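You operate a simulated robot arm through the tools that you are given. There is no shell and no other tool.

Carry out the task below with a simulated robot arm. There is one attempt and no reset: what you move stays moved.

## Task
Bake the black tray of pucks at MID with the door latched, then turn the oven off.
Fine: upper rack; wait for the green lamp; the tray stays inside.

The check looks at the end state, three seconds after you hand in, the way a careful person would. Anything else that was tipped, shoved, dropped, spilled or broken makes it a failure.

## Robot
A 6-joint arm with a two-finger gripper, fixed in place. Base frame: the origin is on the floor under the middle of its stand, x ahead of it, y to its left, z up. Readings come in m, rad, newtons and seconds.
It reaches about 1.417 m from its shoulder. Its first joint turns from -2.897 to 2.897 rad. Payload 3.43 kg.
The tool frame sits at the grasp point between the pads (the TCP): z along the fingers, y along the line on which they close. The tips reach 0.02 m beyond it. The gripper opens to 0.19 m; its body begins 0.248 m behind the TCP.
Orientation is told as [roll, pitch, yaw] about the base's x, y, z axes, in that order, counted from this pose: with the fingers straight down and closing along the base's y, the tool's x points along the base's -x, its y along +y and its z along -z.

## Interface
- The arm moves only by the tool send_rows. Its argument "targets" is a list of rows, each a list of 7 numbers: the shift along the tool's x, y, z in cm, then the turn, a rotation vector about the tool's x, y, z in rad, then the finger opening in cm, from 0 to 19. In form: [[dx, dy, dz, ax, ay, az, fingers], ...]. A call has 1 to 20 rows; each row shifts and turns the commanded pose from where the row before left it, along the tool's axes as they then stand. Rows are played at 5 a second. More than 0.05 m and 0.15 rad between two rows, or a gripper value outside its range, and nothing of the call is played. A pose out of reach is approached as far as the arm can. The call stops where the force on the tool passes 90 N (or 10 N more than at its start, if that is more) or the arm is blocked; 0.2 s more then pass. The fingers move at their own pace (about 0.153 m/s each) and stop on an object; they squeeze with about 36 N. The grip force told is the motor's: it shows also when the fingers shut on nothing. Time passes only in rows, and 0.2 s behind the last, so rows that do not move let the fingers close. It gives the time, the measured TCP pose, the force on the tool (base axes), the opening and the grip force at its end, in the units of the frame above (readings bear some noise), with the torque about the TCP (base axes, N m) and any sound that the robot's microphone picked up.
- Cameras (640 x 400 px; columns grow to the right, rows downward): "scene" is fixed at [0.2199, 0.4998, 1.4399]; the picture's right is [-0.86, -0.51, 0.00], its down [-0.19, 0.32, -0.93] and it looks along [0.48, -0.80, -0.37] (base axes); focal length 336 px, centre (320, 200). "wrist" rides on the gripper at [0.07, -0.008, -0.288] in the tool frame; the picture's right is [0.12, 0.99, 0.00], its down [-0.96, 0.12, -0.25] and it looks along [-0.25, 0.03, 0.97] (tool axes); focal length 261 px, centre (320, 200). There is no depth. A picture from a camera that has moved, and an enlarged one, comes with that camera's place and axes in the base frame and with its lens.
- capture(camera): a new picture of that camera. No time passes.
- raise_lower(by): moves the trunk up (or, below 0, down) by that many m; the arm rides with it, the base frame stays. It gives what a move gives, with no picture.
- inspect(camera, box): a new picture of the part [left, top, right, bottom] of that camera's present view, enlarged. No time passes.
- close_job(): hands the job in; it is judged then, once.

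Nothing tells you positions but the pictures and the camera data. Unless the task says otherwise, let go and move clear before handing in.

The tools are called after ">>>" by a JSON object that holds its "fn" and its "kwargs". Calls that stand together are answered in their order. send_rows: Moves the arm, as the interface text tells. Its arguments: {"type":"object","properties":{"targets":{"type":"array"}},"required":["targets"]} The other tools are called the same way: raise_lower (by) moves the trunk up or down; capture (camera) takes a picture; inspect (camera, box) takes an enlarged picture of a part of a camera's view; close_job () hands the job in.

At the start:

```text
clock: 0.0
position: [0.5997, -0.1401, 1.3444]
orientation: [0.0, 0.0, 0.001]
ft_force: [0.2, 0.5, 0.6]
ft_torque: [0.0, 0.05, 0.01]
gripper_width: 0.1901
grip_force: 0.0
trunk travel left (down, up): [-0.225, 0.215]
```

scene: 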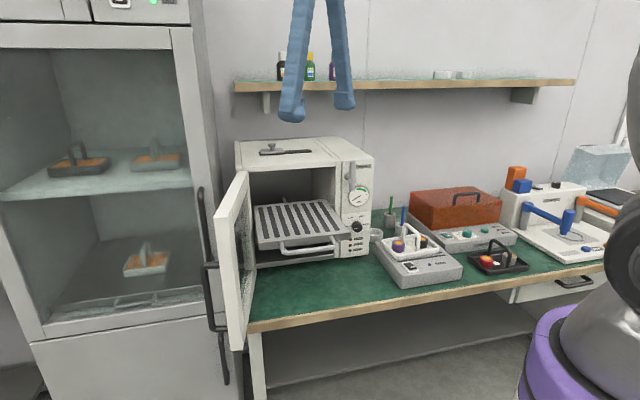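
wrist: 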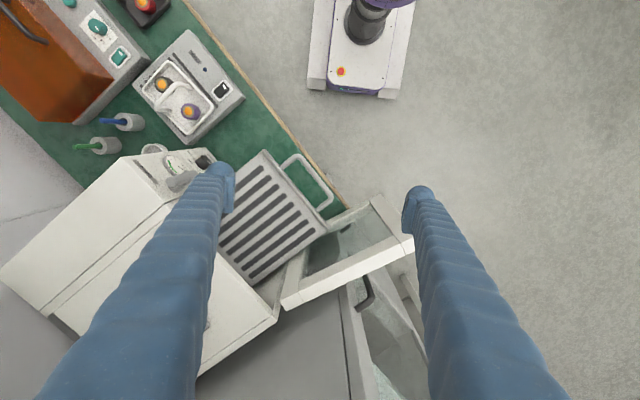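

I see an oven with its door open and a slotted rack or tray pulled partly out, several small trays on the bench, and a glass cabinet holding more trays. I'll enlarge the parts of the view to understand the oven, its controls and the trays.

>>> {"fn": "inspect", "kwargs": {"camera": "scene", "box": [200, 120, 400, 350]}}

>>> {"fn": "inspect", "kwargs": {"camera": "scene", "box": [320, 140, 400, 270]}}

>>> {"fn": "inspect", "kwargs": {"camera": "scene", "box": [0, 0, 240, 400]}}

>>> {"fn": "inspect", "kwargs": {"camera": "scene", "box": [370, 150, 640, 320]}}

>>> {"fn": "inspect", "kwargs": {"camera": "wrist", "box": [0, 0, 420, 300]}}

```text
1.74 times, centred on (300, 235) of scene
camera zoom: at [0.2199, 0.4998, 1.4399], right [-0.86, -0.51, 0.0], down [-0.19, 0.32, -0.93], along [0.48, -0.8, -0.37], focal length 584 px, centre (355, 139)
```

zoom: 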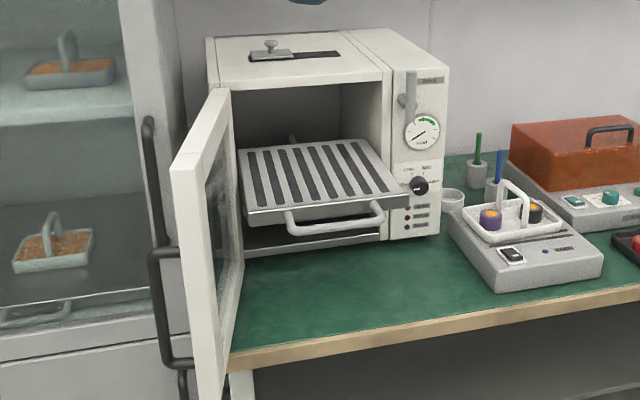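

```text
3.08 times, centred on (360, 205) of scene
camera zoom: at [0.2199, 0.4998, 1.4399], right [-0.86, -0.51, 0.0], down [-0.19, 0.32, -0.93], along [0.48, -0.8, -0.37], focal length 1033 px, centre (197, 185)
```

zoom: 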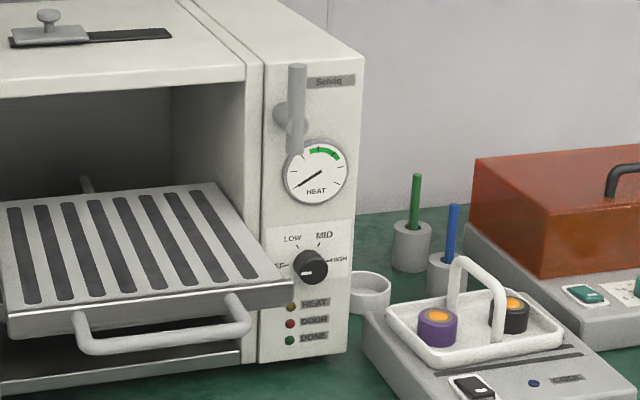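

```text
1.00 times, centred on (120, 200) of scene (not enlarged: the box is as wide or as high as the picture)
camera zoom: at [0.2199, 0.4998, 1.4399], right [-0.86, -0.51, 0.0], down [-0.19, 0.32, -0.93], along [0.48, -0.8, -0.37], focal length 336 px, centre (520, 200)
```

zoom: 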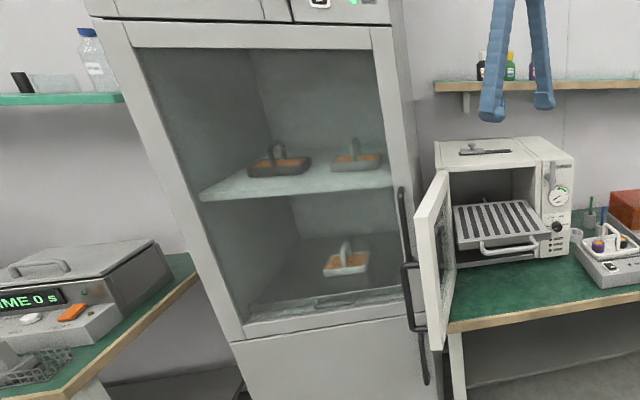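

```text
2.35 times, centred on (505, 235) of scene
camera zoom: at [0.2199, 0.4998, 1.4399], right [-0.86, -0.51, 0.0], down [-0.19, 0.32, -0.93], along [0.48, -0.8, -0.37], focal length 790 px, centre (-115, 118)
```

zoom: 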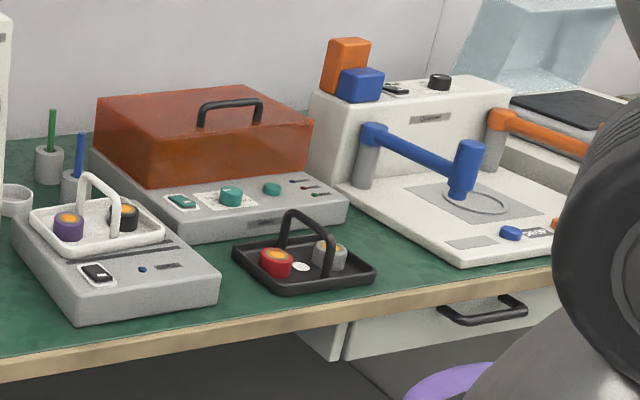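

```text
1.33 times, centred on (210, 150) of wrist
camera zoom: at [0.5304, -0.1484, 1.6317], right [-0.12, 0.99, 0.0], down [0.96, 0.12, 0.25], along [0.25, 0.03, -0.97], focal length 348 px, centre (467, 267)
```

zoom: 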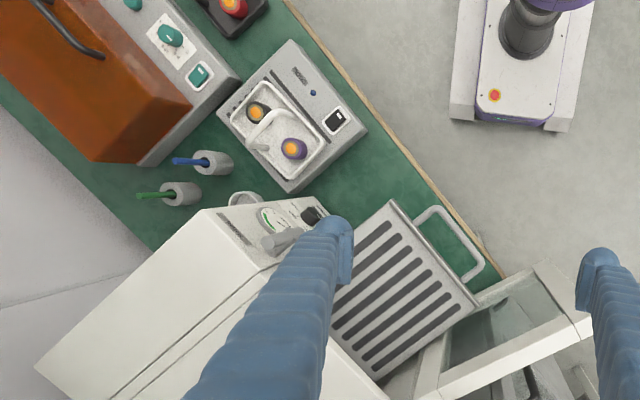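

The black tray with a red and a grey puck stands on the bench, and the oven is open with a slotted rack pulled out. I need closer views of the tray, the control panel, the door and the latch before moving.

>>> {"fn": "inspect", "kwargs": {"camera": "scene", "box": [335, 150, 385, 200]}}

>>> {"fn": "inspect", "kwargs": {"camera": "scene", "box": [335, 205, 385, 265]}}

>>> {"fn": "inspect", "kwargs": {"camera": "scene", "box": [460, 230, 540, 280]}}

>>> {"fn": "inspect", "kwargs": {"camera": "scene", "box": [200, 160, 280, 280]}}

>>> {"fn": "inspect", "kwargs": {"camera": "scene", "box": [230, 180, 350, 280]}}

>>> {"fn": "inspect", "kwargs": {"camera": "scene", "box": [200, 260, 280, 380]}}

```text
8.00 times, centred on (360, 175) of scene
camera zoom: at [0.2199, 0.4998, 1.4399], right [-0.86, -0.51, 0.0], down [-0.19, 0.32, -0.93], along [0.48, -0.8, -0.37], focal length 2686 px, centre (0, 400)
```

zoom: 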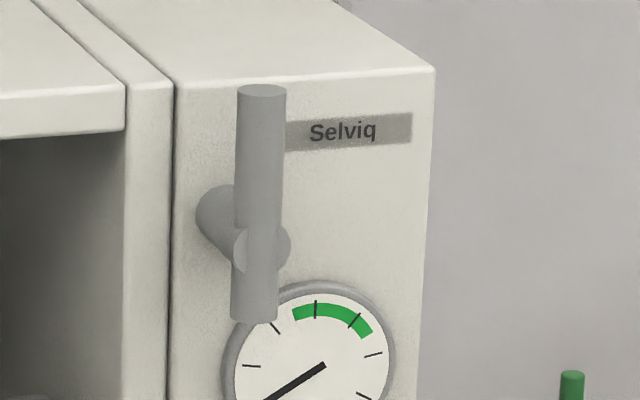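

```text
6.67 times, centred on (360, 235) of scene
camera zoom: at [0.2199, 0.4998, 1.4399], right [-0.86, -0.51, 0.0], down [-0.19, 0.32, -0.93], along [0.48, -0.8, -0.37], focal length 2238 px, centre (53, -33)
```

zoom: 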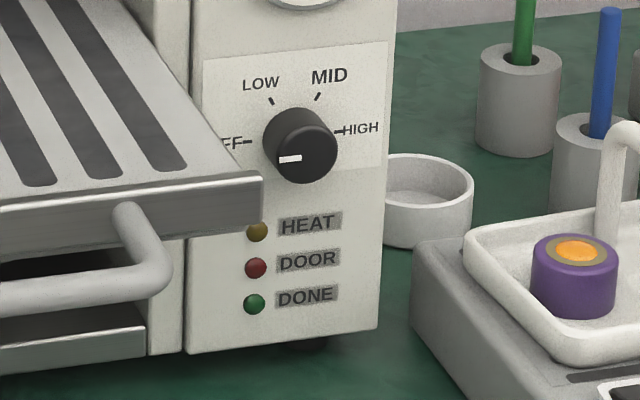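

```text
8.00 times, centred on (500, 255) of scene
camera zoom: at [0.2199, 0.4998, 1.4399], right [-0.86, -0.51, 0.0], down [-0.19, 0.32, -0.93], along [0.48, -0.8, -0.37], focal length 2686 px, centre (-1120, -240)
```

zoom: 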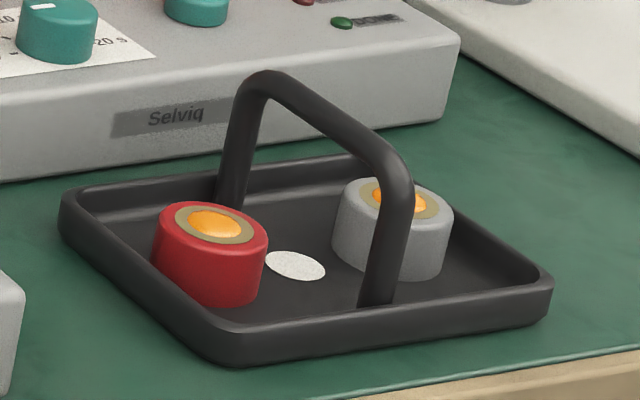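

```text
3.33 times, centred on (240, 220) of scene
camera zoom: at [0.2199, 0.4998, 1.4399], right [-0.86, -0.51, 0.0], down [-0.19, 0.32, -0.93], along [0.48, -0.8, -0.37], focal length 1119 px, centre (587, 133)
```

zoom: 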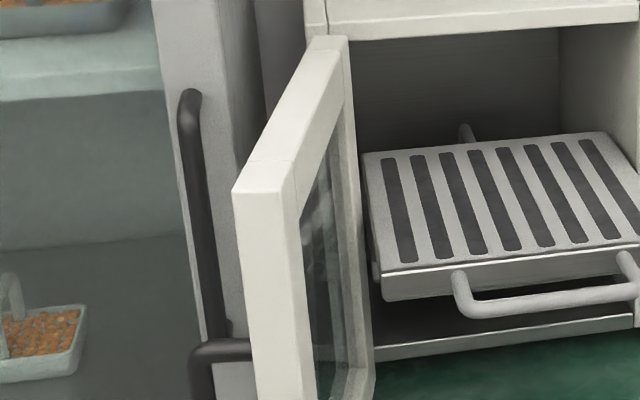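

```text
4.00 times, centred on (290, 230) of scene
camera zoom: at [0.2199, 0.4998, 1.4399], right [-0.86, -0.51, 0.0], down [-0.19, 0.32, -0.93], along [0.48, -0.8, -0.37], focal length 1343 px, centre (440, 80)
```

zoom: 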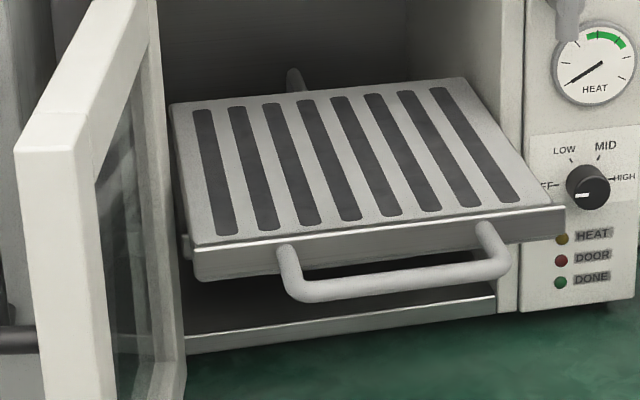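

```text
3.33 times, centred on (240, 320) of scene
camera zoom: at [0.2199, 0.4998, 1.4399], right [-0.86, -0.51, 0.0], down [-0.19, 0.32, -0.93], along [0.48, -0.8, -0.37], focal length 1119 px, centre (587, -200)
```

zoom: 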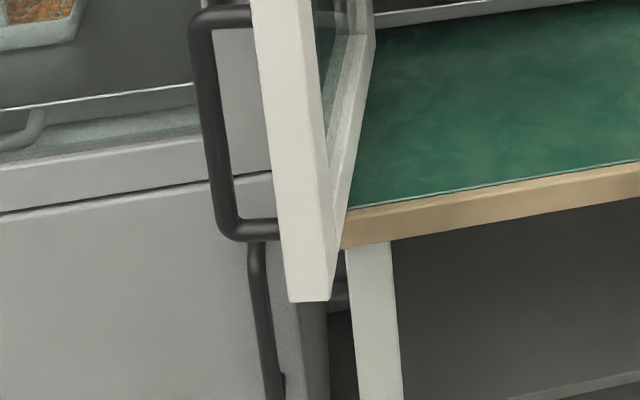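

The black tray (red and grey pucks, hoop handle) is near (0.20, -0.76), and the bench edge runs about 45° to the base axes. I'll turn the tool 45° and move over the tray at a safe height to see it from above.

>>> {"fn": "send_rows", "kwargs": {"targets": [[0, 0, 0, 0, 0, 0.131, 19], [0, 0, 0, 0, 0, 0.131, 19], [0, 0, 0, 0, 0, 0.131, 19], [0, 0, 0, 0, 0, 0.131, 19], [0, 0, 0, 0, 0, 0.131, 19], [0, 0, 0, 0, 0, 0.131, 19], [-0.94, -4.48, 1.17, 0, 0, 0, 19], [-0.94, -4.48, 1.17, 0, 0, 0, 19], [-0.94, -4.48, 1.17, 0, 0, 0, 19], [-0.94, -4.48, 1.17, 0, 0, 0, 19], [-0.94, -4.48, 1.17, 0, 0, 0, 19], [-0.94, -4.48, 1.17, 0, 0, 0, 19], [-0.94, -4.48, 1.17, 0, 0, 0, 19], [-0.94, -4.48, 1.17, 0, 0, 0, 19], [-0.94, -4.48, 1.17, 0, 0, 0, 19], [-0.94, -4.48, 1.17, 0, 0, 0, 19], [-0.94, -4.48, 1.17, 0, 0, 0, 19], [-0.94, -4.48, 1.17, 0, 0, 0, 19]]}}

>>> {"fn": "capture", "kwargs": {"camera": "wrist"}}

>>> {"fn": "capture", "kwargs": {"camera": "scene"}}

```text
clock: 3.8
position: [0.2965, -0.6004, 1.2069]
orientation: [0.0, 0.001, -0.788]
ft_force: [-0.2, -0.3, -1.1]
ft_torque: [0.06, -0.03, -0.01]
gripper_width: 0.1899
grip_force: 0.1
trunk travel left (down, up): [-0.225, 0.215]
```

```text
taken
camera wrist: at [0.2421, -0.5572, 1.4926], right [0.62, 0.79, 0.0], down [0.76, -0.6, 0.25], along [0.19, -0.15, -0.97], focal length 261 px, centre (320, 200)
```

wrist: 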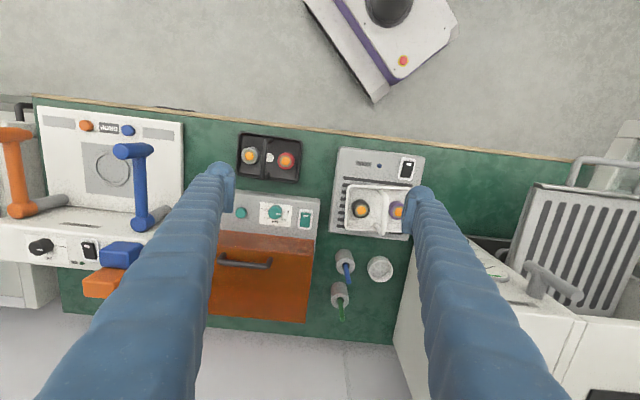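

```text
taken
```

scene: 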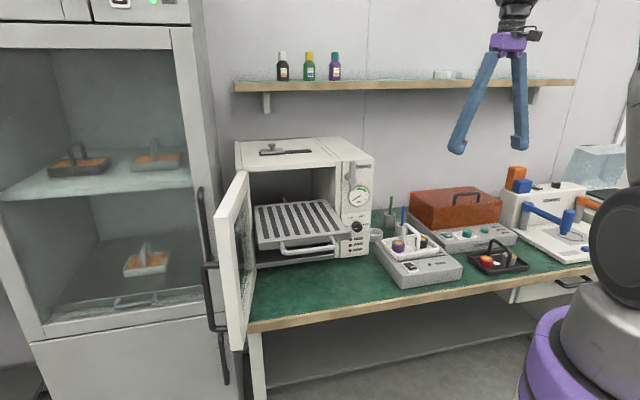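

I'm now above the tray. I'll enlarge the tray, the bench items and the oven in this view to fix positions.

>>> {"fn": "inspect", "kwargs": {"camera": "wrist", "box": [225, 120, 315, 195]}}

>>> {"fn": "inspect", "kwargs": {"camera": "wrist", "box": [320, 130, 440, 230]}}

>>> {"fn": "inspect", "kwargs": {"camera": "wrist", "box": [460, 100, 640, 350]}}

```text
5.33 times, centred on (270, 158) of wrist
camera zoom: at [0.2421, -0.5572, 1.4926], right [0.62, 0.79, 0.0], down [0.76, -0.6, 0.25], along [0.19, -0.15, -0.97], focal length 1390 px, centre (587, 427)
```

zoom: 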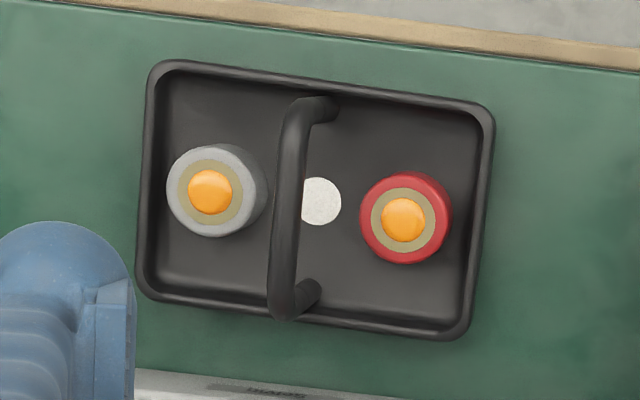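

```text
4.00 times, centred on (380, 180) of wrist
camera zoom: at [0.2421, -0.5572, 1.4926], right [0.62, 0.79, 0.0], down [0.76, -0.6, 0.25], along [0.19, -0.15, -0.97], focal length 1043 px, centre (80, 280)
```

zoom: 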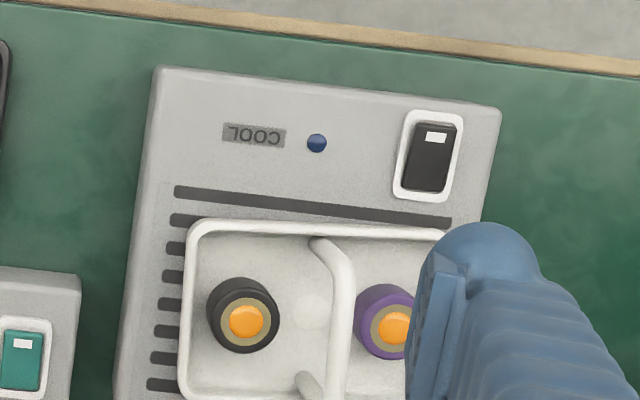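

```text
1.60 times, centred on (550, 225) of wrist
camera zoom: at [0.2421, -0.5572, 1.4926], right [0.62, 0.79, 0.0], down [0.76, -0.6, 0.25], along [0.19, -0.15, -0.97], focal length 417 px, centre (-48, 160)
```

zoom: 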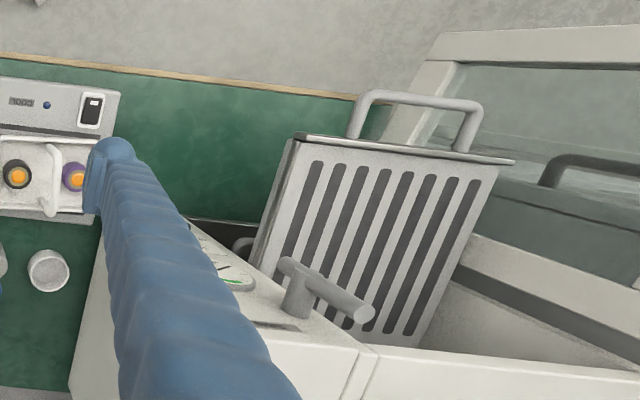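

The tray measures about 16.5 × 11 cm, with its hoop bar pointing out from the bench. The slotted rack is at about z 1.0 and sticks out roughly 19 cm. Next I'll swing in front of the oven and tilt the tool to look at its front.

>>> {"fn": "send_rows", "kwargs": {"targets": [[1.53, 4.54, -0.36, 0, 0, 0, 19], [1.53, 4.54, -0.36, 0, 0, 0, 19], [1.53, 4.54, -0.36, 0, 0, 0, 19], [1.53, 4.54, -0.36, 0, 0, 0, 19], [1.53, 4.54, -0.36, 0, 0, 0, 19], [1.53, 4.54, -0.36, 0, 0, 0, 19], [1.53, 4.54, -0.36, 0, 0, 0, 19], [1.53, 4.54, -0.36, 0, 0, 0, 19], [1.53, 4.54, -0.36, 0, 0, 0, 19], [1.53, 4.54, -0.36, 0, 0, 0, 19], [1.53, 4.54, -0.36, 0, 0, 0, 19], [1.53, 4.54, -0.36, 0, 0, 0, 19], [0, 0, 0, 0, -0.131, 0, 19], [0, 0, 0, 0, -0.131, 0, 19], [0, 0, 0, 0, -0.131, 0, 19], [0, 0, 0, 0, -0.131, 0, 19], [0, 0, 0, 0, -0.131, 0, 19], [0, 0, 0, 0, -0.131, 0, 19]]}}

>>> {"fn": "capture", "kwargs": {"camera": "wrist"}}

>>> {"fn": "capture", "kwargs": {"camera": "scene"}}

```text
clock: 7.6
position: [0.5549, -0.0841, 1.2483]
orientation: [0.0, -0.787, -0.784]
ft_force: [0.3, -0.5, 0.3]
ft_torque: [0.0, 0.0, -0.03]
gripper_width: 0.1901
grip_force: 0.1
trunk travel left (down, up): [-0.225, 0.215]
```

```text
taken
camera wrist: at [0.3705, 0.0888, 1.3998], right [0.64, 0.76, -0.09], down [0.44, -0.27, 0.86], along [0.63, -0.59, -0.51], focal length 261 px, centre (320, 200)
```

wrist: 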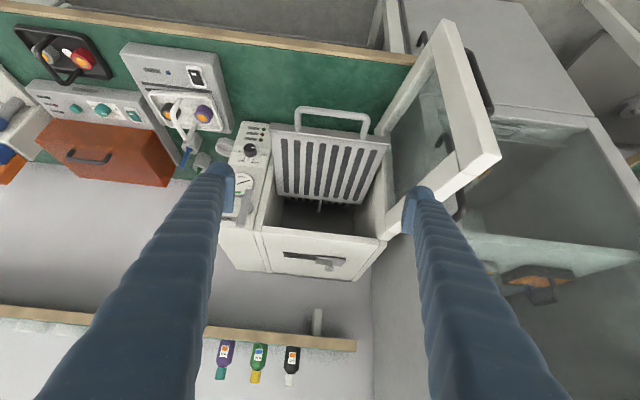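

```text
taken
```

scene: 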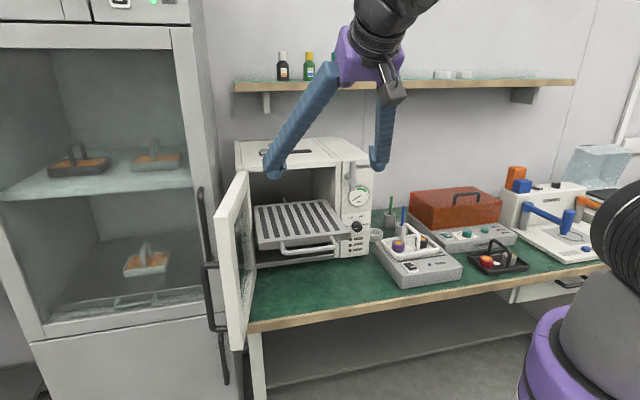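

The wrist view is upside down but shows the oven, rack, door and fridge well. I'll enlarge the panel, the cavity and the door/fridge gap.

>>> {"fn": "inspect", "kwargs": {"camera": "wrist", "box": [210, 100, 410, 285]}}

>>> {"fn": "inspect", "kwargs": {"camera": "wrist", "box": [220, 115, 290, 225]}}

>>> {"fn": "inspect", "kwargs": {"camera": "wrist", "box": [370, 0, 600, 230]}}

```text
2.16 times, centred on (310, 192) of wrist
camera zoom: at [0.3705, 0.0888, 1.3998], right [0.64, 0.76, -0.09], down [0.44, -0.27, 0.86], along [0.63, -0.59, -0.51], focal length 564 px, centre (342, 216)
```

zoom: 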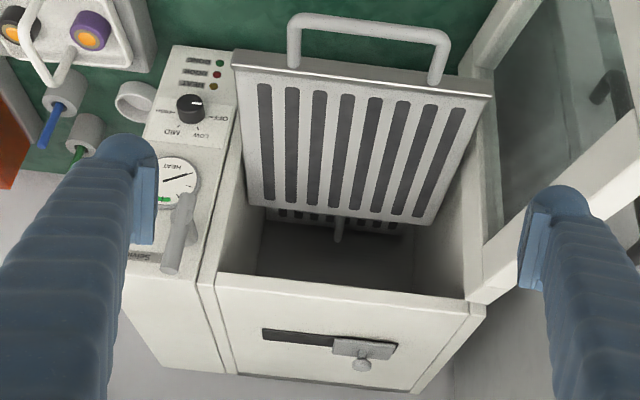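

```text
3.64 times, centred on (255, 170) of wrist
camera zoom: at [0.3705, 0.0888, 1.3998], right [0.64, 0.76, -0.09], down [0.44, -0.27, 0.86], along [0.63, -0.59, -0.51], focal length 948 px, centre (556, 309)
```

zoom: 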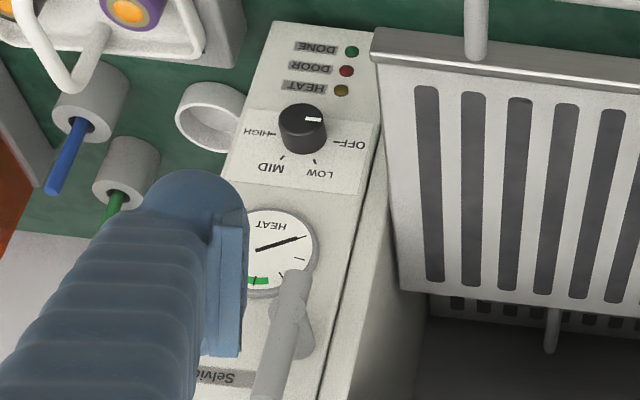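

```text
1.74 times, centred on (485, 115) of wrist
camera zoom: at [0.3705, 0.0888, 1.3998], right [0.64, 0.76, -0.09], down [0.44, -0.27, 0.86], along [0.63, -0.59, -0.51], focal length 453 px, centre (33, 348)
```

zoom: 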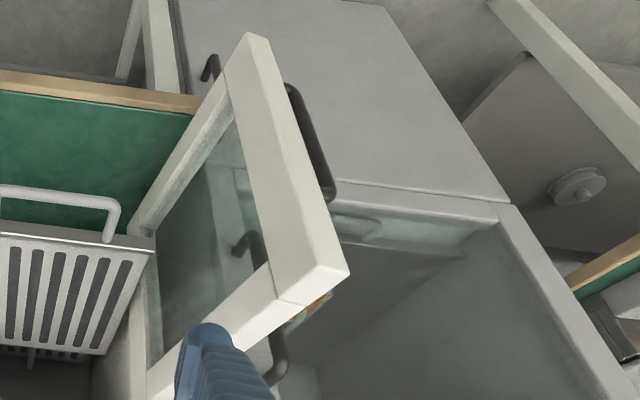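

The knob points to OFF, and a second rack is visible below the pulled-out upper one. I'll zoom in on the post behind the rack and on the top slider.

>>> {"fn": "inspect", "kwargs": {"camera": "wrist", "box": [285, 185, 345, 225]}}

>>> {"fn": "inspect", "kwargs": {"camera": "scene", "box": [270, 180, 320, 215]}}

>>> {"fn": "inspect", "kwargs": {"camera": "wrist", "box": [260, 235, 360, 285]}}

>>> {"fn": "inspect", "kwargs": {"camera": "scene", "box": [240, 230, 350, 275]}}

```text
10.00 times, centred on (315, 205) of wrist
camera zoom: at [0.3705, 0.0888, 1.3998], right [0.64, 0.76, -0.09], down [0.44, -0.27, 0.86], along [0.63, -0.59, -0.51], focal length 2606 px, centre (370, 150)
```

zoom: 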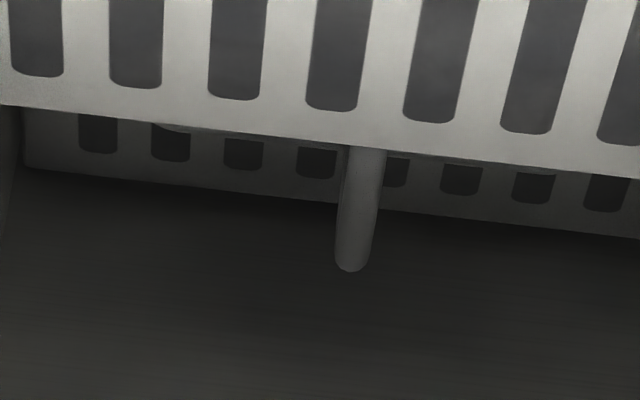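

```text
11.43 times, centred on (295, 198) of scene
camera zoom: at [0.2199, 0.4998, 1.4399], right [-0.86, -0.51, 0.0], down [-0.19, 0.32, -0.93], along [0.48, -0.8, -0.37], focal length 3837 px, centre (606, 229)
```

zoom: 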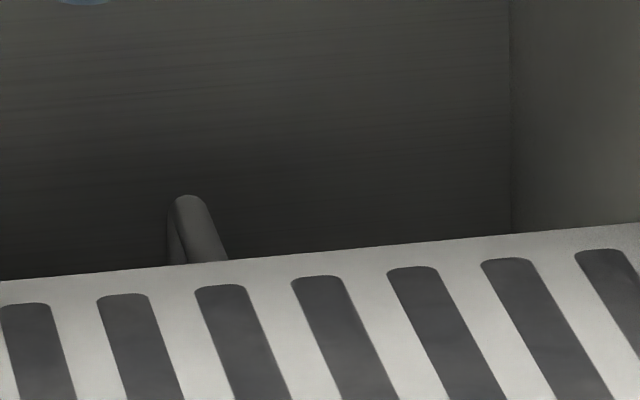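

```text
6.40 times, centred on (310, 260) of wrist
camera zoom: at [0.3705, 0.0888, 1.3998], right [0.64, 0.76, -0.09], down [0.44, -0.27, 0.86], along [0.63, -0.59, -0.51], focal length 1668 px, centre (384, -184)
```

zoom: 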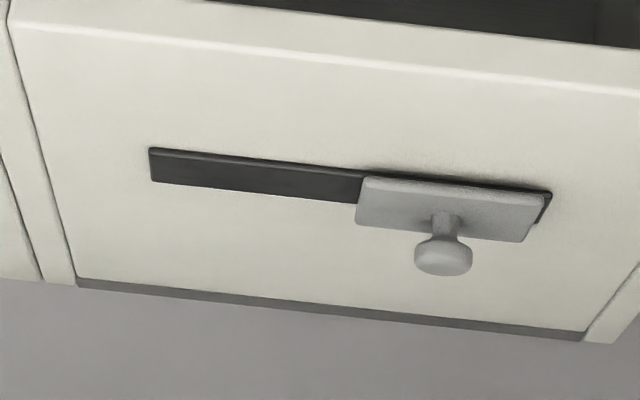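

```text
5.82 times, centred on (295, 252) of scene
camera zoom: at [0.2199, 0.4998, 1.4399], right [-0.86, -0.51, 0.0], down [-0.19, 0.32, -0.93], along [0.48, -0.8, -0.37], focal length 1953 px, centre (466, -106)
```

zoom: 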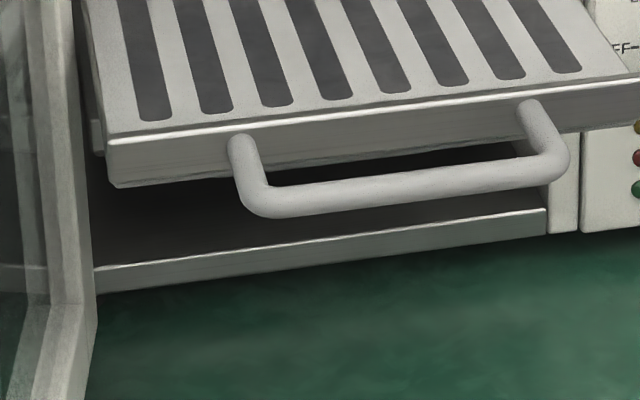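

A grey tray with a hoop seems to be on the lower rack already (its hoop top is about z 0.97, just under the upper rack), so I must not disturb it. I'll bring the tool upright again and go back over the black tray to pick it up.

>>> {"fn": "send_rows", "kwargs": {"targets": [[0, 0, 0, 0, 0.131, 0, 19], [0, 0, 0, 0, 0.131, 0, 19], [0, 0, 0, 0, 0.131, 0, 19], [0, 0, 0, 0, 0.131, 0, 19], [0, 0, 0, 0, 0.131, 0, 19], [0, 0, 0, 0, 0.132, 0, 19], [-1.27, -4.6, 0, 0, 0, 0, 19], [-1.27, -4.6, 0, 0, 0, 0, 19], [-1.27, -4.6, 0, 0, 0, 0, 19], [-1.27, -4.6, 0, 0, 0, 0, 19], [-1.27, -4.6, 0, 0, 0, 0, 19], [-1.27, -4.6, 0, 0, 0, 0, 19], [-1.27, -4.6, 0, 0, 0, 0, 19], [-1.27, -4.6, 0, 0, 0, 0, 19], [-1.27, -4.6, 0, 0, 0, 0, 19], [-1.27, -4.6, 0, 0, 0, 0, 19], [-1.27, -4.6, 0, 0, 0, 0, 19], [-1.27, -4.6, 0, 0, 0, 0, 19], [-1.27, -4.6, 0, 0, 0, 0, 19], [-1.27, -4.6, 0, 0, 0, 0, 19]]}}

>>> {"fn": "send_rows", "kwargs": {"targets": [[-1.2, -3.7, 2, 0, 0, 0, 14], [0, 0, 4, 0, 0, 0, 10], [0, 0, 4, 0, 0, 0, 10], [0, 0, 4, 0, 0, 0, 10], [0, 0, 4, 0, 0, 0, 10], [0, 0, 4, 0, 0, 0, 10]]}}

>>> {"fn": "capture", "kwargs": {"camera": "wrist"}}

>>> {"fn": "capture", "kwargs": {"camera": "scene"}}

```text
clock: 11.8
position: [0.2238, -0.6631, 1.2475]
orientation: [0.0, 0.0, -0.787]
ft_force: [0.3, 1.2, -0.8]
ft_torque: [0.0, -0.01, 0.02]
gripper_width: 0.19
grip_force: 0.2
trunk travel left (down, up): [-0.225, 0.215]
```

```text
clock: 13.2
position: [0.2048, -0.6975, 1.0297]
orientation: [0.0, 0.0, -0.787]
ft_force: [-0.2, 0.5, -0.1]
ft_torque: [-0.04, -0.03, 0.0]
gripper_width: 0.1001
grip_force: 0.1
trunk travel left (down, up): [-0.225, 0.215]
```

```text
taken
camera wrist: at [0.1503, -0.6535, 1.3159], right [0.62, 0.79, 0.0], down [0.76, -0.6, 0.25], along [0.19, -0.15, -0.97], focal length 261 px, centre (320, 200)
```

wrist: 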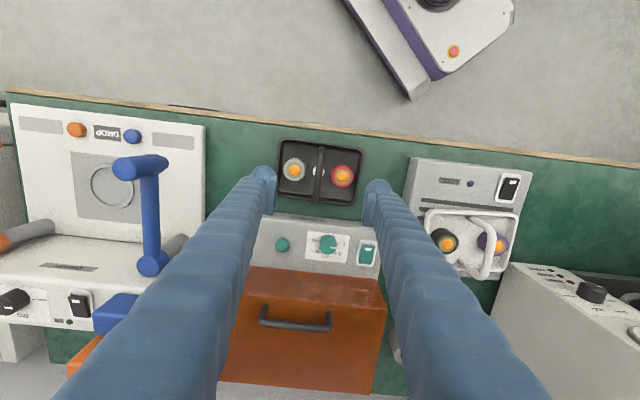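

```text
taken
```

scene: 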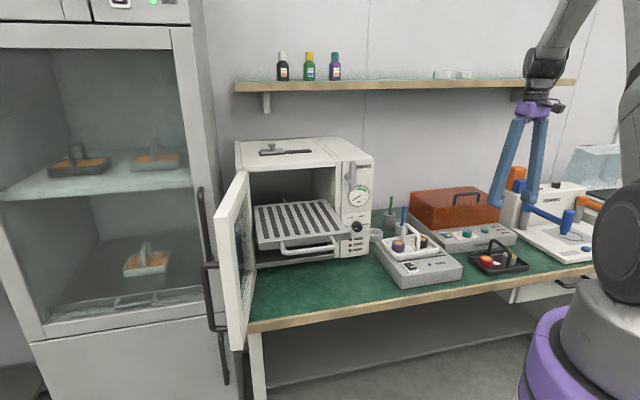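

The hoop bar looks centred between the fingers. I'll enlarge to check alignment before descending.

>>> {"fn": "inspect", "kwargs": {"camera": "wrist", "box": [260, 125, 380, 215]}}

>>> {"fn": "inspect", "kwargs": {"camera": "scene", "box": [440, 100, 580, 290]}}

```text
4.44 times, centred on (320, 170) of wrist
camera zoom: at [0.1503, -0.6535, 1.3159], right [0.62, 0.79, 0.0], down [0.76, -0.6, 0.25], along [0.19, -0.15, -0.97], focal length 1158 px, centre (320, 333)
```

zoom: 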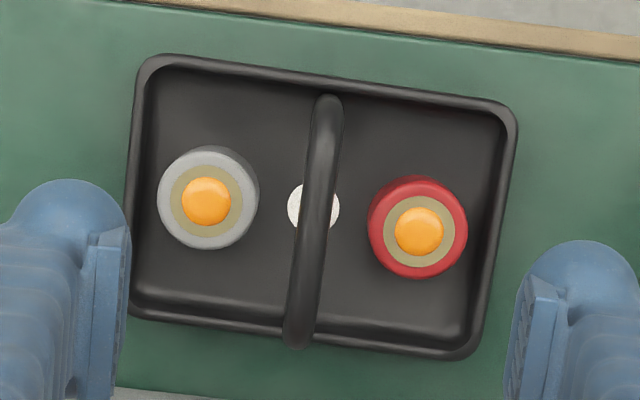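

```text
2.11 times, centred on (510, 195) of scene
camera zoom: at [0.2199, 0.4998, 1.4399], right [-0.86, -0.51, 0.0], down [-0.19, 0.32, -0.93], along [0.48, -0.8, -0.37], focal length 707 px, centre (-80, 210)
```

zoom: 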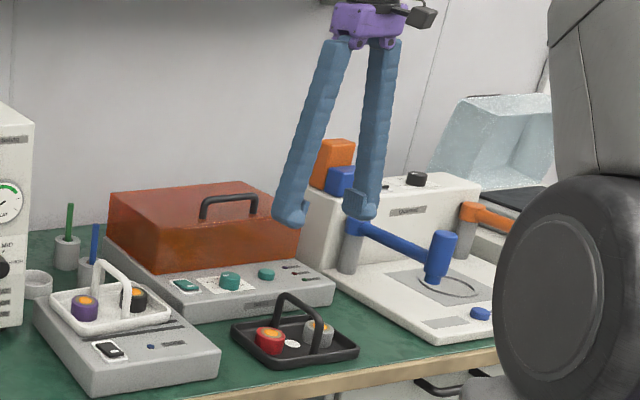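

Alignment is within about 3 mm. I'll correct that and descend so the pads straddle the bar while the tips stay above the pucks, then check from the side.

>>> {"fn": "send_rows", "kwargs": {"targets": [[0, -0.25, 4, 0, 0, 0, 8], [0, 0, 4, 0, 0, 0, 8], [0, 0, 3.5, 0, 0, 0, 8], [0, 0, 2.5, 0, 0, 0, 8], [0, 0, 1.2, 0, 0, 0, 8], [0, 0, 0, 0, 0, 0, 8]]}}

>>> {"fn": "inspect", "kwargs": {"camera": "scene", "box": [460, 200, 560, 280]}}

>>> {"fn": "inspect", "kwargs": {"camera": "wrist", "box": [240, 120, 400, 240]}}

```text
clock: 14.6
position: [0.2033, -0.7017, 0.8744]
orientation: [0.001, 0.001, -0.785]
ft_force: [0.3, -0.5, -0.7]
ft_torque: [-0.02, 0.01, -0.05]
gripper_width: 0.0802
grip_force: 0.0
trunk travel left (down, up): [-0.225, 0.215]
```

```text
5.00 times, centred on (510, 240) of scene
camera zoom: at [0.2199, 0.4998, 1.4399], right [-0.86, -0.51, 0.0], down [-0.19, 0.32, -0.93], along [0.48, -0.8, -0.37], focal length 1679 px, centre (-630, 0)
```

zoom: 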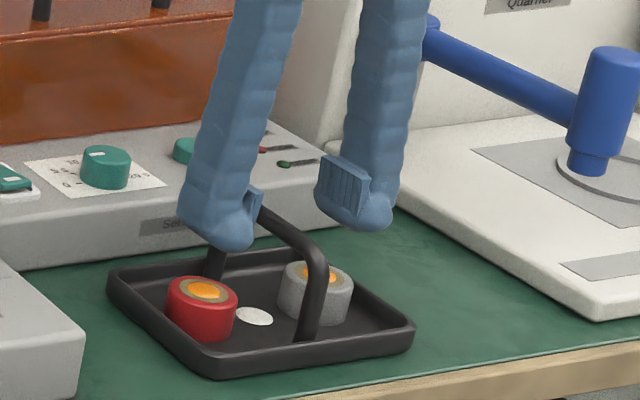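

```text
3.33 times, centred on (320, 180) of wrist
camera zoom: at [0.1484, -0.658, 1.1615], right [0.62, 0.79, 0.0], down [0.76, -0.6, 0.25], along [0.19, -0.15, -0.97], focal length 869 px, centre (320, 267)
```

zoom: 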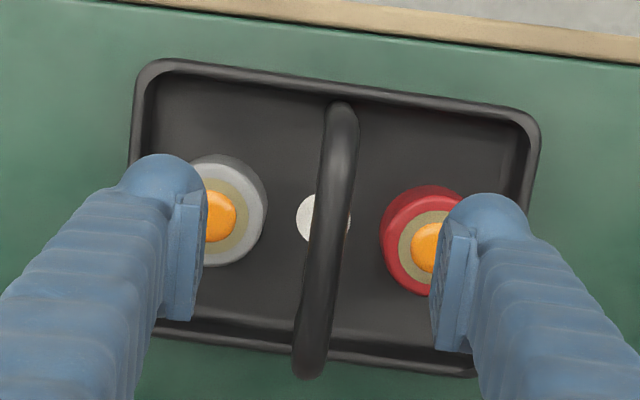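

The bar sits about 6 mm below the grasp point, within the pads. I'll drop 4 mm and close.

>>> {"fn": "send_rows", "kwargs": {"targets": [[0, 0, 0.4, 0, 0, 0, 8], [0, 0, 0, 0, 0, 0, 4], [0, 0, 0, 0, 0, 0, 2], [0, 0, 0, 0, 0, 0, 0], [0, 0, 0, 0, 0, 0, 0], [0, 0, 0, 0, 0, 0, 0]]}}

>>> {"fn": "inspect", "kwargs": {"camera": "scene", "box": [460, 200, 560, 280]}}

```text
clock: 16.0
position: [0.2051, -0.7009, 0.8722]
orientation: [-0.001, 0.003, -0.788]
ft_force: [0.0, -1.1, 0.1]
ft_torque: [0.01, 0.0, 0.02]
gripper_width: 0.0107
grip_force: 35.5
trunk travel left (down, up): [-0.225, 0.215]
```

```text
5.00 times, centred on (510, 240) of scene
camera zoom: at [0.2199, 0.4998, 1.4399], right [-0.86, -0.51, 0.0], down [-0.19, 0.32, -0.93], along [0.48, -0.8, -0.37], focal length 1679 px, centre (-630, 0)
```

zoom: 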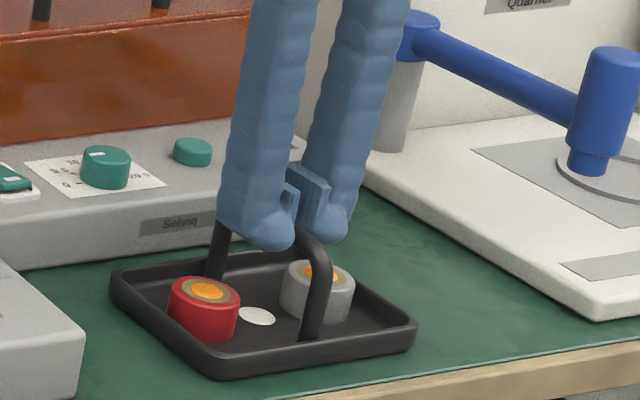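

The bar is gripped (1.07 cm, 35 N). I'll lift slowly a few centimetres and check that the tray hangs level.

>>> {"fn": "send_rows", "kwargs": {"targets": [[0, 0, -0.5, 0, 0, 0, 0], [0, 0, -1, 0, 0, 0, 0], [0, 0, -1.5, 0, 0, 0, 0], [0, 0, -1.5, 0, 0, 0, 0], [0, 0, -0.5, 0, 0, 0, 0], [0, 0, 0, 0, 0, 0, 0]]}}

>>> {"fn": "inspect", "kwargs": {"camera": "scene", "box": [460, 200, 560, 280]}}

```text
clock: 17.4
position: [0.2046, -0.7009, 0.922]
orientation: [0.001, 0.002, -0.787]
ft_force: [0.1, 0.2, -0.4]
ft_torque: [0.02, -0.02, -0.02]
gripper_width: 0.0001
grip_force: 34.3
trunk travel left (down, up): [-0.225, 0.215]
```

```text
5.00 times, centred on (510, 240) of scene
camera zoom: at [0.2199, 0.4998, 1.4399], right [-0.86, -0.51, 0.0], down [-0.19, 0.32, -0.93], along [0.48, -0.8, -0.37], focal length 1679 px, centre (-630, 0)
```

zoom: 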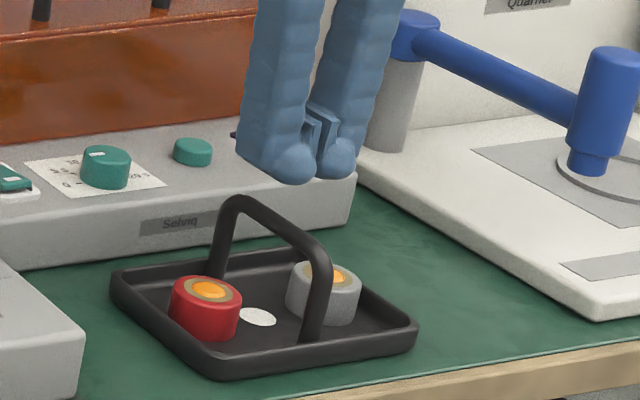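

The bar slipped out because it was at the very tips; the tray stayed where it was, upright. The bar is actually at about z 0.862, so I'll open, go lower so the pads take it fully, and check again.

>>> {"fn": "send_rows", "kwargs": {"targets": [[0, 0, 0, 0, 0, 0, 6], [0, 0, 0, 0, 0, 0, 6], [0, 0, 2, 0, 0, 0, 6], [0, 0, 2, 0, 0, 0, 6], [0, 0, 1.5, 0, 0, 0, 6], [0, 0, 0.9, 0, 0, 0, 6], [0, 0, 0, 0, 0, 0, 6]]}}

>>> {"fn": "inspect", "kwargs": {"camera": "scene", "box": [470, 210, 540, 270]}}

>>> {"fn": "inspect", "kwargs": {"camera": "wrist", "box": [240, 120, 400, 240]}}

```text
clock: 19.0
position: [0.2044, -0.7007, 0.857]
orientation: [0.0, 0.002, -0.787]
ft_force: [-0.8, 0.4, 0.3]
ft_torque: [0.02, -0.01, 0.01]
gripper_width: 0.06
grip_force: 0.1
trunk travel left (down, up): [-0.225, 0.215]
```

```text
6.67 times, centred on (505, 240) of scene
camera zoom: at [0.2199, 0.4998, 1.4399], right [-0.86, -0.51, 0.0], down [-0.19, 0.32, -0.93], along [0.48, -0.8, -0.37], focal length 2238 px, centre (-913, -67)
```

zoom: 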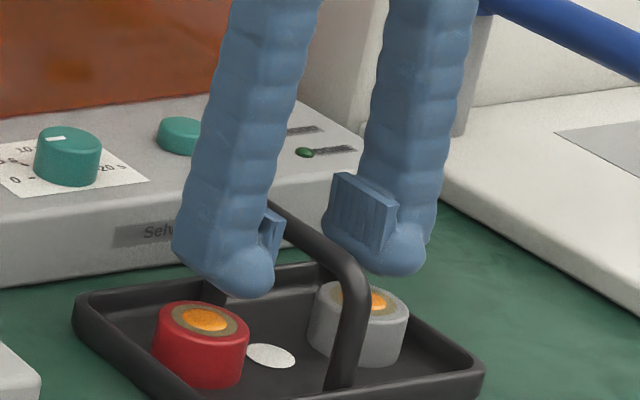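

```text
3.33 times, centred on (320, 180) of wrist
camera zoom: at [0.1484, -0.6581, 1.1439], right [0.62, 0.79, 0.0], down [0.76, -0.6, 0.25], along [0.19, -0.15, -0.97], focal length 869 px, centre (320, 267)
```

zoom: 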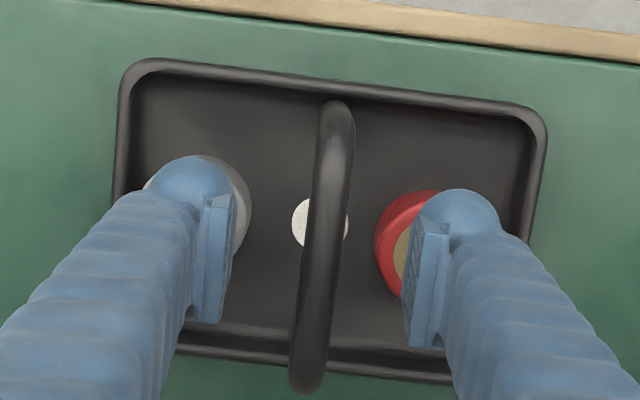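

The bar now lies inside the pads. I'll close and lift gently again.

>>> {"fn": "send_rows", "kwargs": {"targets": [[0, 0, 0.3, 0, 0, 0, 6], [0, 0, 0, 0, 0, 0, 3], [0, 0, 0, 0, 0, 0, 0], [0, 0, 0, 0, 0, 0, 0], [0, 0, 0, 0, 0, 0, 0], [0, 0, 0, 0, 0, 0, 0]]}}

>>> {"fn": "inspect", "kwargs": {"camera": "scene", "box": [470, 210, 540, 270]}}

```text
clock: 20.4
position: [0.2029, -0.7015, 0.854]
orientation: [0.001, 0.001, -0.787]
ft_force: [1.1, 0.7, 1.1]
ft_torque: [0.01, -0.02, -0.11]
gripper_width: 0.0078
grip_force: 36.0
trunk travel left (down, up): [-0.225, 0.215]
```

```text
6.67 times, centred on (505, 240) of scene
camera zoom: at [0.2199, 0.4998, 1.4399], right [-0.86, -0.51, 0.0], down [-0.19, 0.32, -0.93], along [0.48, -0.8, -0.37], focal length 2238 px, centre (-913, -67)
```

zoom: 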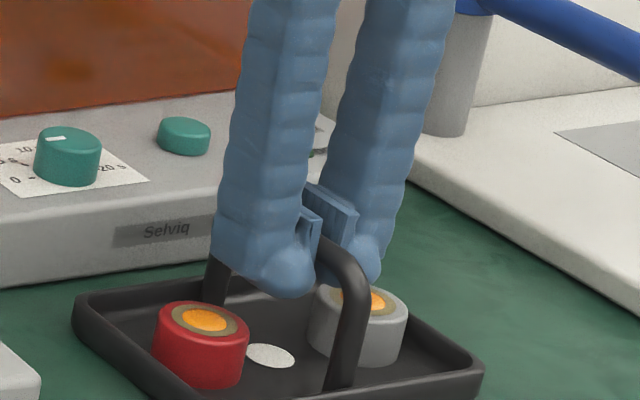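

>>> {"fn": "send_rows", "kwargs": {"targets": [[0, 0, -0.4, 0, 0, 0, 0], [0, 0, -0.8, 0, 0, 0, 0], [0, 0, -1, 0, 0, 0, 0], [0, 0, -1, 0, 0, 0, 0], [0, 0, -0.8, 0, 0, 0, 0], [0, 0, 0, 0, 0, 0, 0]]}}

>>> {"fn": "inspect", "kwargs": {"camera": "scene", "box": [460, 200, 560, 280]}}

```text
clock: 21.8
position: [0.2038, -0.7012, 0.8948]
orientation: [0.0, 0.002, -0.788]
ft_force: [-0.4, -0.4, -2.8]
ft_torque: [0.01, -0.01, 0.02]
gripper_width: 0.0077
grip_force: 36.3
trunk travel left (down, up): [-0.225, 0.215]
```

```text
5.00 times, centred on (510, 240) of scene
camera zoom: at [0.2199, 0.4998, 1.4399], right [-0.86, -0.51, 0.0], down [-0.19, 0.32, -0.93], along [0.48, -0.8, -0.37], focal length 1679 px, centre (-630, 0)
```

zoom: 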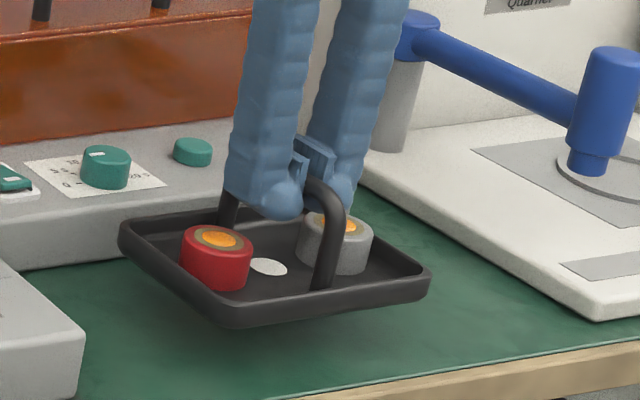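

The tray hangs level and weighs about 0.28 kg. I'll lift it well above rack height while backing slightly away from the appliances, then carry it along the bench to the front of the rack.

>>> {"fn": "send_rows", "kwargs": {"targets": [[0, 0, -1, 0, 0, 0, 0], [0, 0, -2, 0, 0, 0, 0], [0.5, 0, -2.5, 0, 0, 0, 0], [0.6, 0, -2.5, 0, 0, 0, 0], [0.8, 0, -2.5, 0, 0, 0, 0], [0.8, 0, -2.5, 0, 0, 0, 0], [0.8, 0, -2.5, 0, 0, 0, 0], [0.8, 0, -2.5, 0, 0, 0, 0], [0.8, 0, -2.5, 0, 0, 0, 0], [0.6, 0, -2.5, 0, 0, 0, 0], [0.3, 0, -2, 0, 0, 0, 0], [0, 0, -1, 0, 0, 0, 0], [0, 0, 0, 0, 0, 0, 0]]}}

>>> {"fn": "capture", "kwargs": {"camera": "scene"}}

>>> {"fn": "capture", "kwargs": {"camera": "wrist"}}

```text
clock: 24.6
position: [0.1637, -0.6597, 1.1542]
orientation: [0.0, 0.003, -0.788]
ft_force: [-0.4, -1.0, -4.6]
ft_torque: [0.03, 0.01, -0.01]
gripper_width: 0.0078
grip_force: 36.1
trunk travel left (down, up): [-0.225, 0.215]
```

```text
taken
```

scene: 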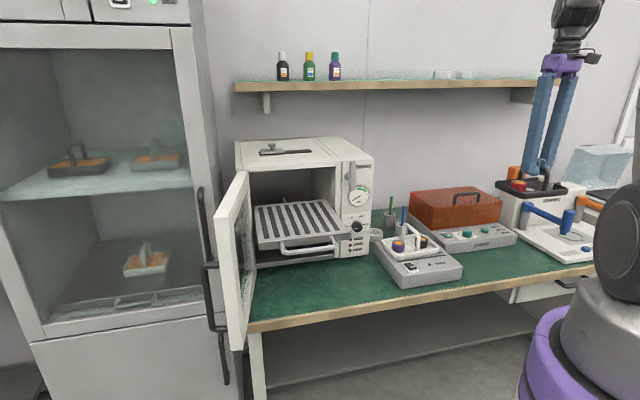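

```text
taken
camera wrist: at [0.1086, -0.6171, 1.441], right [0.62, 0.79, 0.0], down [0.76, -0.6, 0.25], along [0.19, -0.15, -0.97], focal length 261 px, centre (320, 200)
```

wrist: 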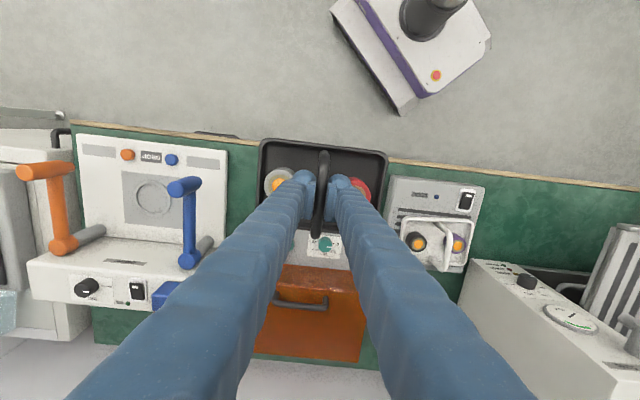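

The tray is safely up at about z 1.09 underneath. Now I'll carry it 0.70 m along the bench to in front of the rack, with smooth ramps.

>>> {"fn": "send_rows", "kwargs": {"targets": [[0, 1, 0, 0, 0, 0, 0], [0, 2.5, 0, 0, 0, 0, 0], [0, 4.1, 0, 0, 0, 0, 0], [0, 4.1, 0, 0, 0, 0, 0], [0, 4.1, 0, 0, 0, 0, 0], [0, 4.1, 0, 0, 0, 0, 0], [0, 4.1, 0, 0, 0, 0, 0], [0, 4.1, 0, 0, 0, 0, 0], [0, 4.1, 0, 0, 0, 0, 0], [0, 4.1, 0, 0, 0, 0, 0], [0, 4.1, 0, 0, 0, 0, 0], [0, 4.1, 0, 0, 0, 0, 0], [0, 4.1, 0, 0, 0, 0, 0], [0, 4.1, 0, 0, 0, 0, 0], [0, 4.1, 0, 0, 0, 0, 0], [0, 4.1, 0, 0, 0, 0, 0], [0, 4.1, 0, 0, 0, 0, 0], [0, 2.7, 0, 0, 0, 0, 0], [0, 1.4, 0, 0, 0, 0, 0], [0, 0.5, 0, 0, 0, 0, 0]]}}

>>> {"fn": "capture", "kwargs": {"camera": "scene"}}

>>> {"fn": "capture", "kwargs": {"camera": "wrist"}}

```text
clock: 28.8
position: [0.6568, -0.1696, 1.1571]
orientation: [0.0, 0.004, -0.785]
ft_force: [0.2, -0.4, -4.3]
ft_torque: [-0.01, 0.02, -0.01]
gripper_width: 0.0077
grip_force: 35.6
trunk travel left (down, up): [-0.225, 0.215]
```

```text
taken
```

scene: 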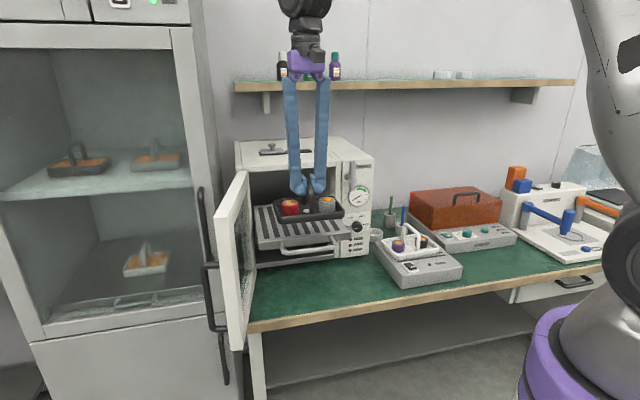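

```text
taken
camera wrist: at [0.6018, -0.1254, 1.443], right [0.62, 0.79, 0.0], down [0.76, -0.6, 0.25], along [0.19, -0.15, -0.97], focal length 261 px, centre (320, 200)
```

wrist: 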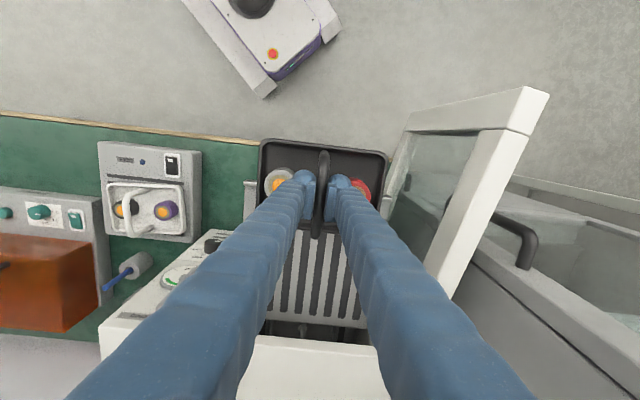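

The tray is over the front of the rack. I'll enlarge both views to check alignment with rack edges before moving in and down.

>>> {"fn": "inspect", "kwargs": {"camera": "wrist", "box": [220, 120, 420, 350]}}

>>> {"fn": "inspect", "kwargs": {"camera": "scene", "box": [230, 140, 390, 280]}}

```text
1.74 times, centred on (320, 235) of wrist
camera zoom: at [0.6018, -0.1254, 1.443], right [0.62, 0.79, 0.0], down [0.76, -0.6, 0.25], along [0.19, -0.15, -0.97], focal length 453 px, centre (320, 139)
```

zoom: 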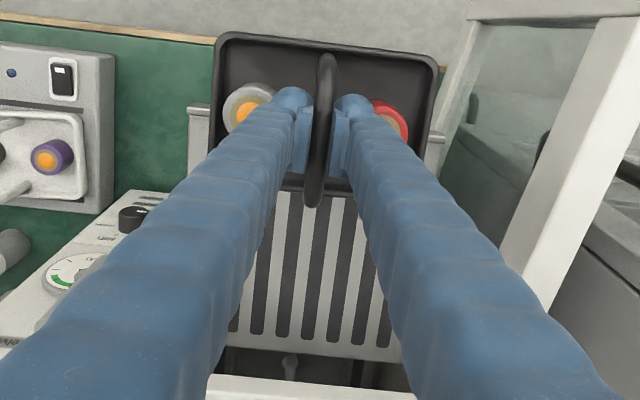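

```text
2.86 times, centred on (310, 210) of scene
camera zoom: at [0.2199, 0.4998, 1.4399], right [-0.86, -0.51, 0.0], down [-0.19, 0.32, -0.93], along [0.48, -0.8, -0.37], focal length 959 px, centre (349, 171)
```

zoom: 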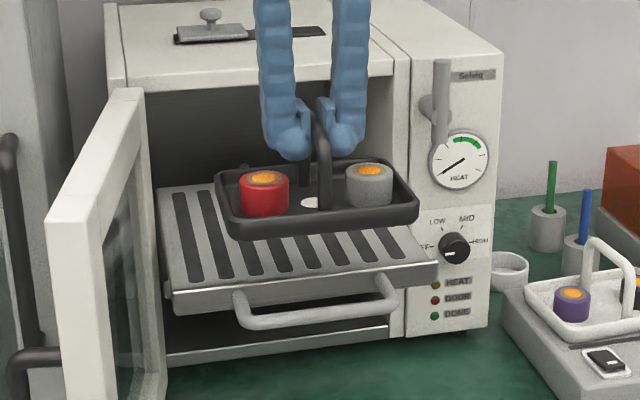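

The rack is centred at u≈0.345, matching the tray. I'll move 13 cm in toward the oven and descend most of the way, then check.

>>> {"fn": "send_rows", "kwargs": {"targets": [[-1, 0, 0, 0, 0, 0, 0], [-2, 0, 0, 0, 0, 0, 0], [-3, 0, 0, 0, 0, 0, 0], [-3, 0, 0, 0, 0, 0, 0], [-2.4, 0, 0, 0, 0, 0, 0], [-1.2, 0, 0, 0, 0, 0, 0], [-0.4, 0, 0, 0, 0, 0, 0], [0, 0, 1, 0, 0, 0, 0], [0, 0, 2, 0, 0, 0, 0], [0, 0, 2, 0, 0, 0, 0], [0, 0, 1, 0, 0, 0, 0], [0, 0, 0, 0, 0, 0, 0]]}}

>>> {"fn": "inspect", "kwargs": {"camera": "scene", "box": [230, 140, 390, 280]}}

>>> {"fn": "capture", "kwargs": {"camera": "wrist"}}

```text
clock: 31.4
position: [0.7482, -0.2593, 1.0951]
orientation: [-0.001, 0.003, -0.787]
ft_force: [0.6, -0.2, -4.1]
ft_torque: [-0.02, -0.04, -0.01]
gripper_width: 0.0079
grip_force: 35.3
trunk travel left (down, up): [-0.225, 0.215]
```

```text
2.86 times, centred on (310, 210) of scene
camera zoom: at [0.2199, 0.4998, 1.4399], right [-0.86, -0.51, 0.0], down [-0.19, 0.32, -0.93], along [0.48, -0.8, -0.37], focal length 959 px, centre (349, 171)
```

zoom: 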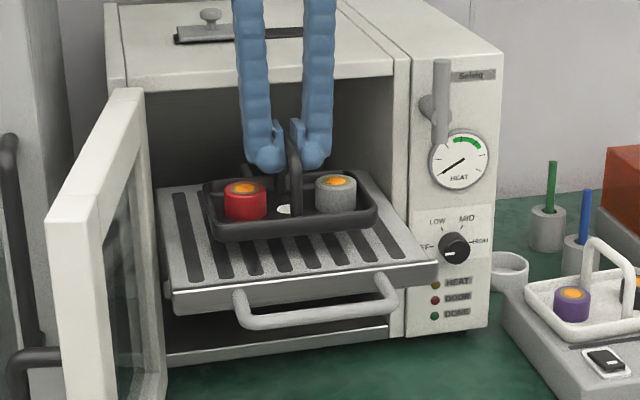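

```text
taken
camera wrist: at [0.6931, -0.2153, 1.3811], right [0.62, 0.79, 0.0], down [0.76, -0.6, 0.25], along [0.19, -0.15, -0.97], focal length 261 px, centre (320, 200)
```

wrist: 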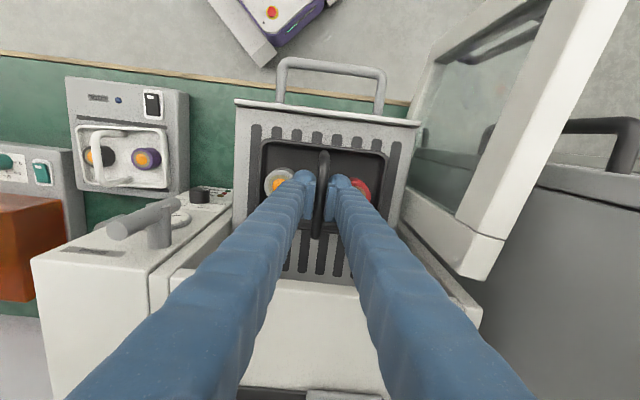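

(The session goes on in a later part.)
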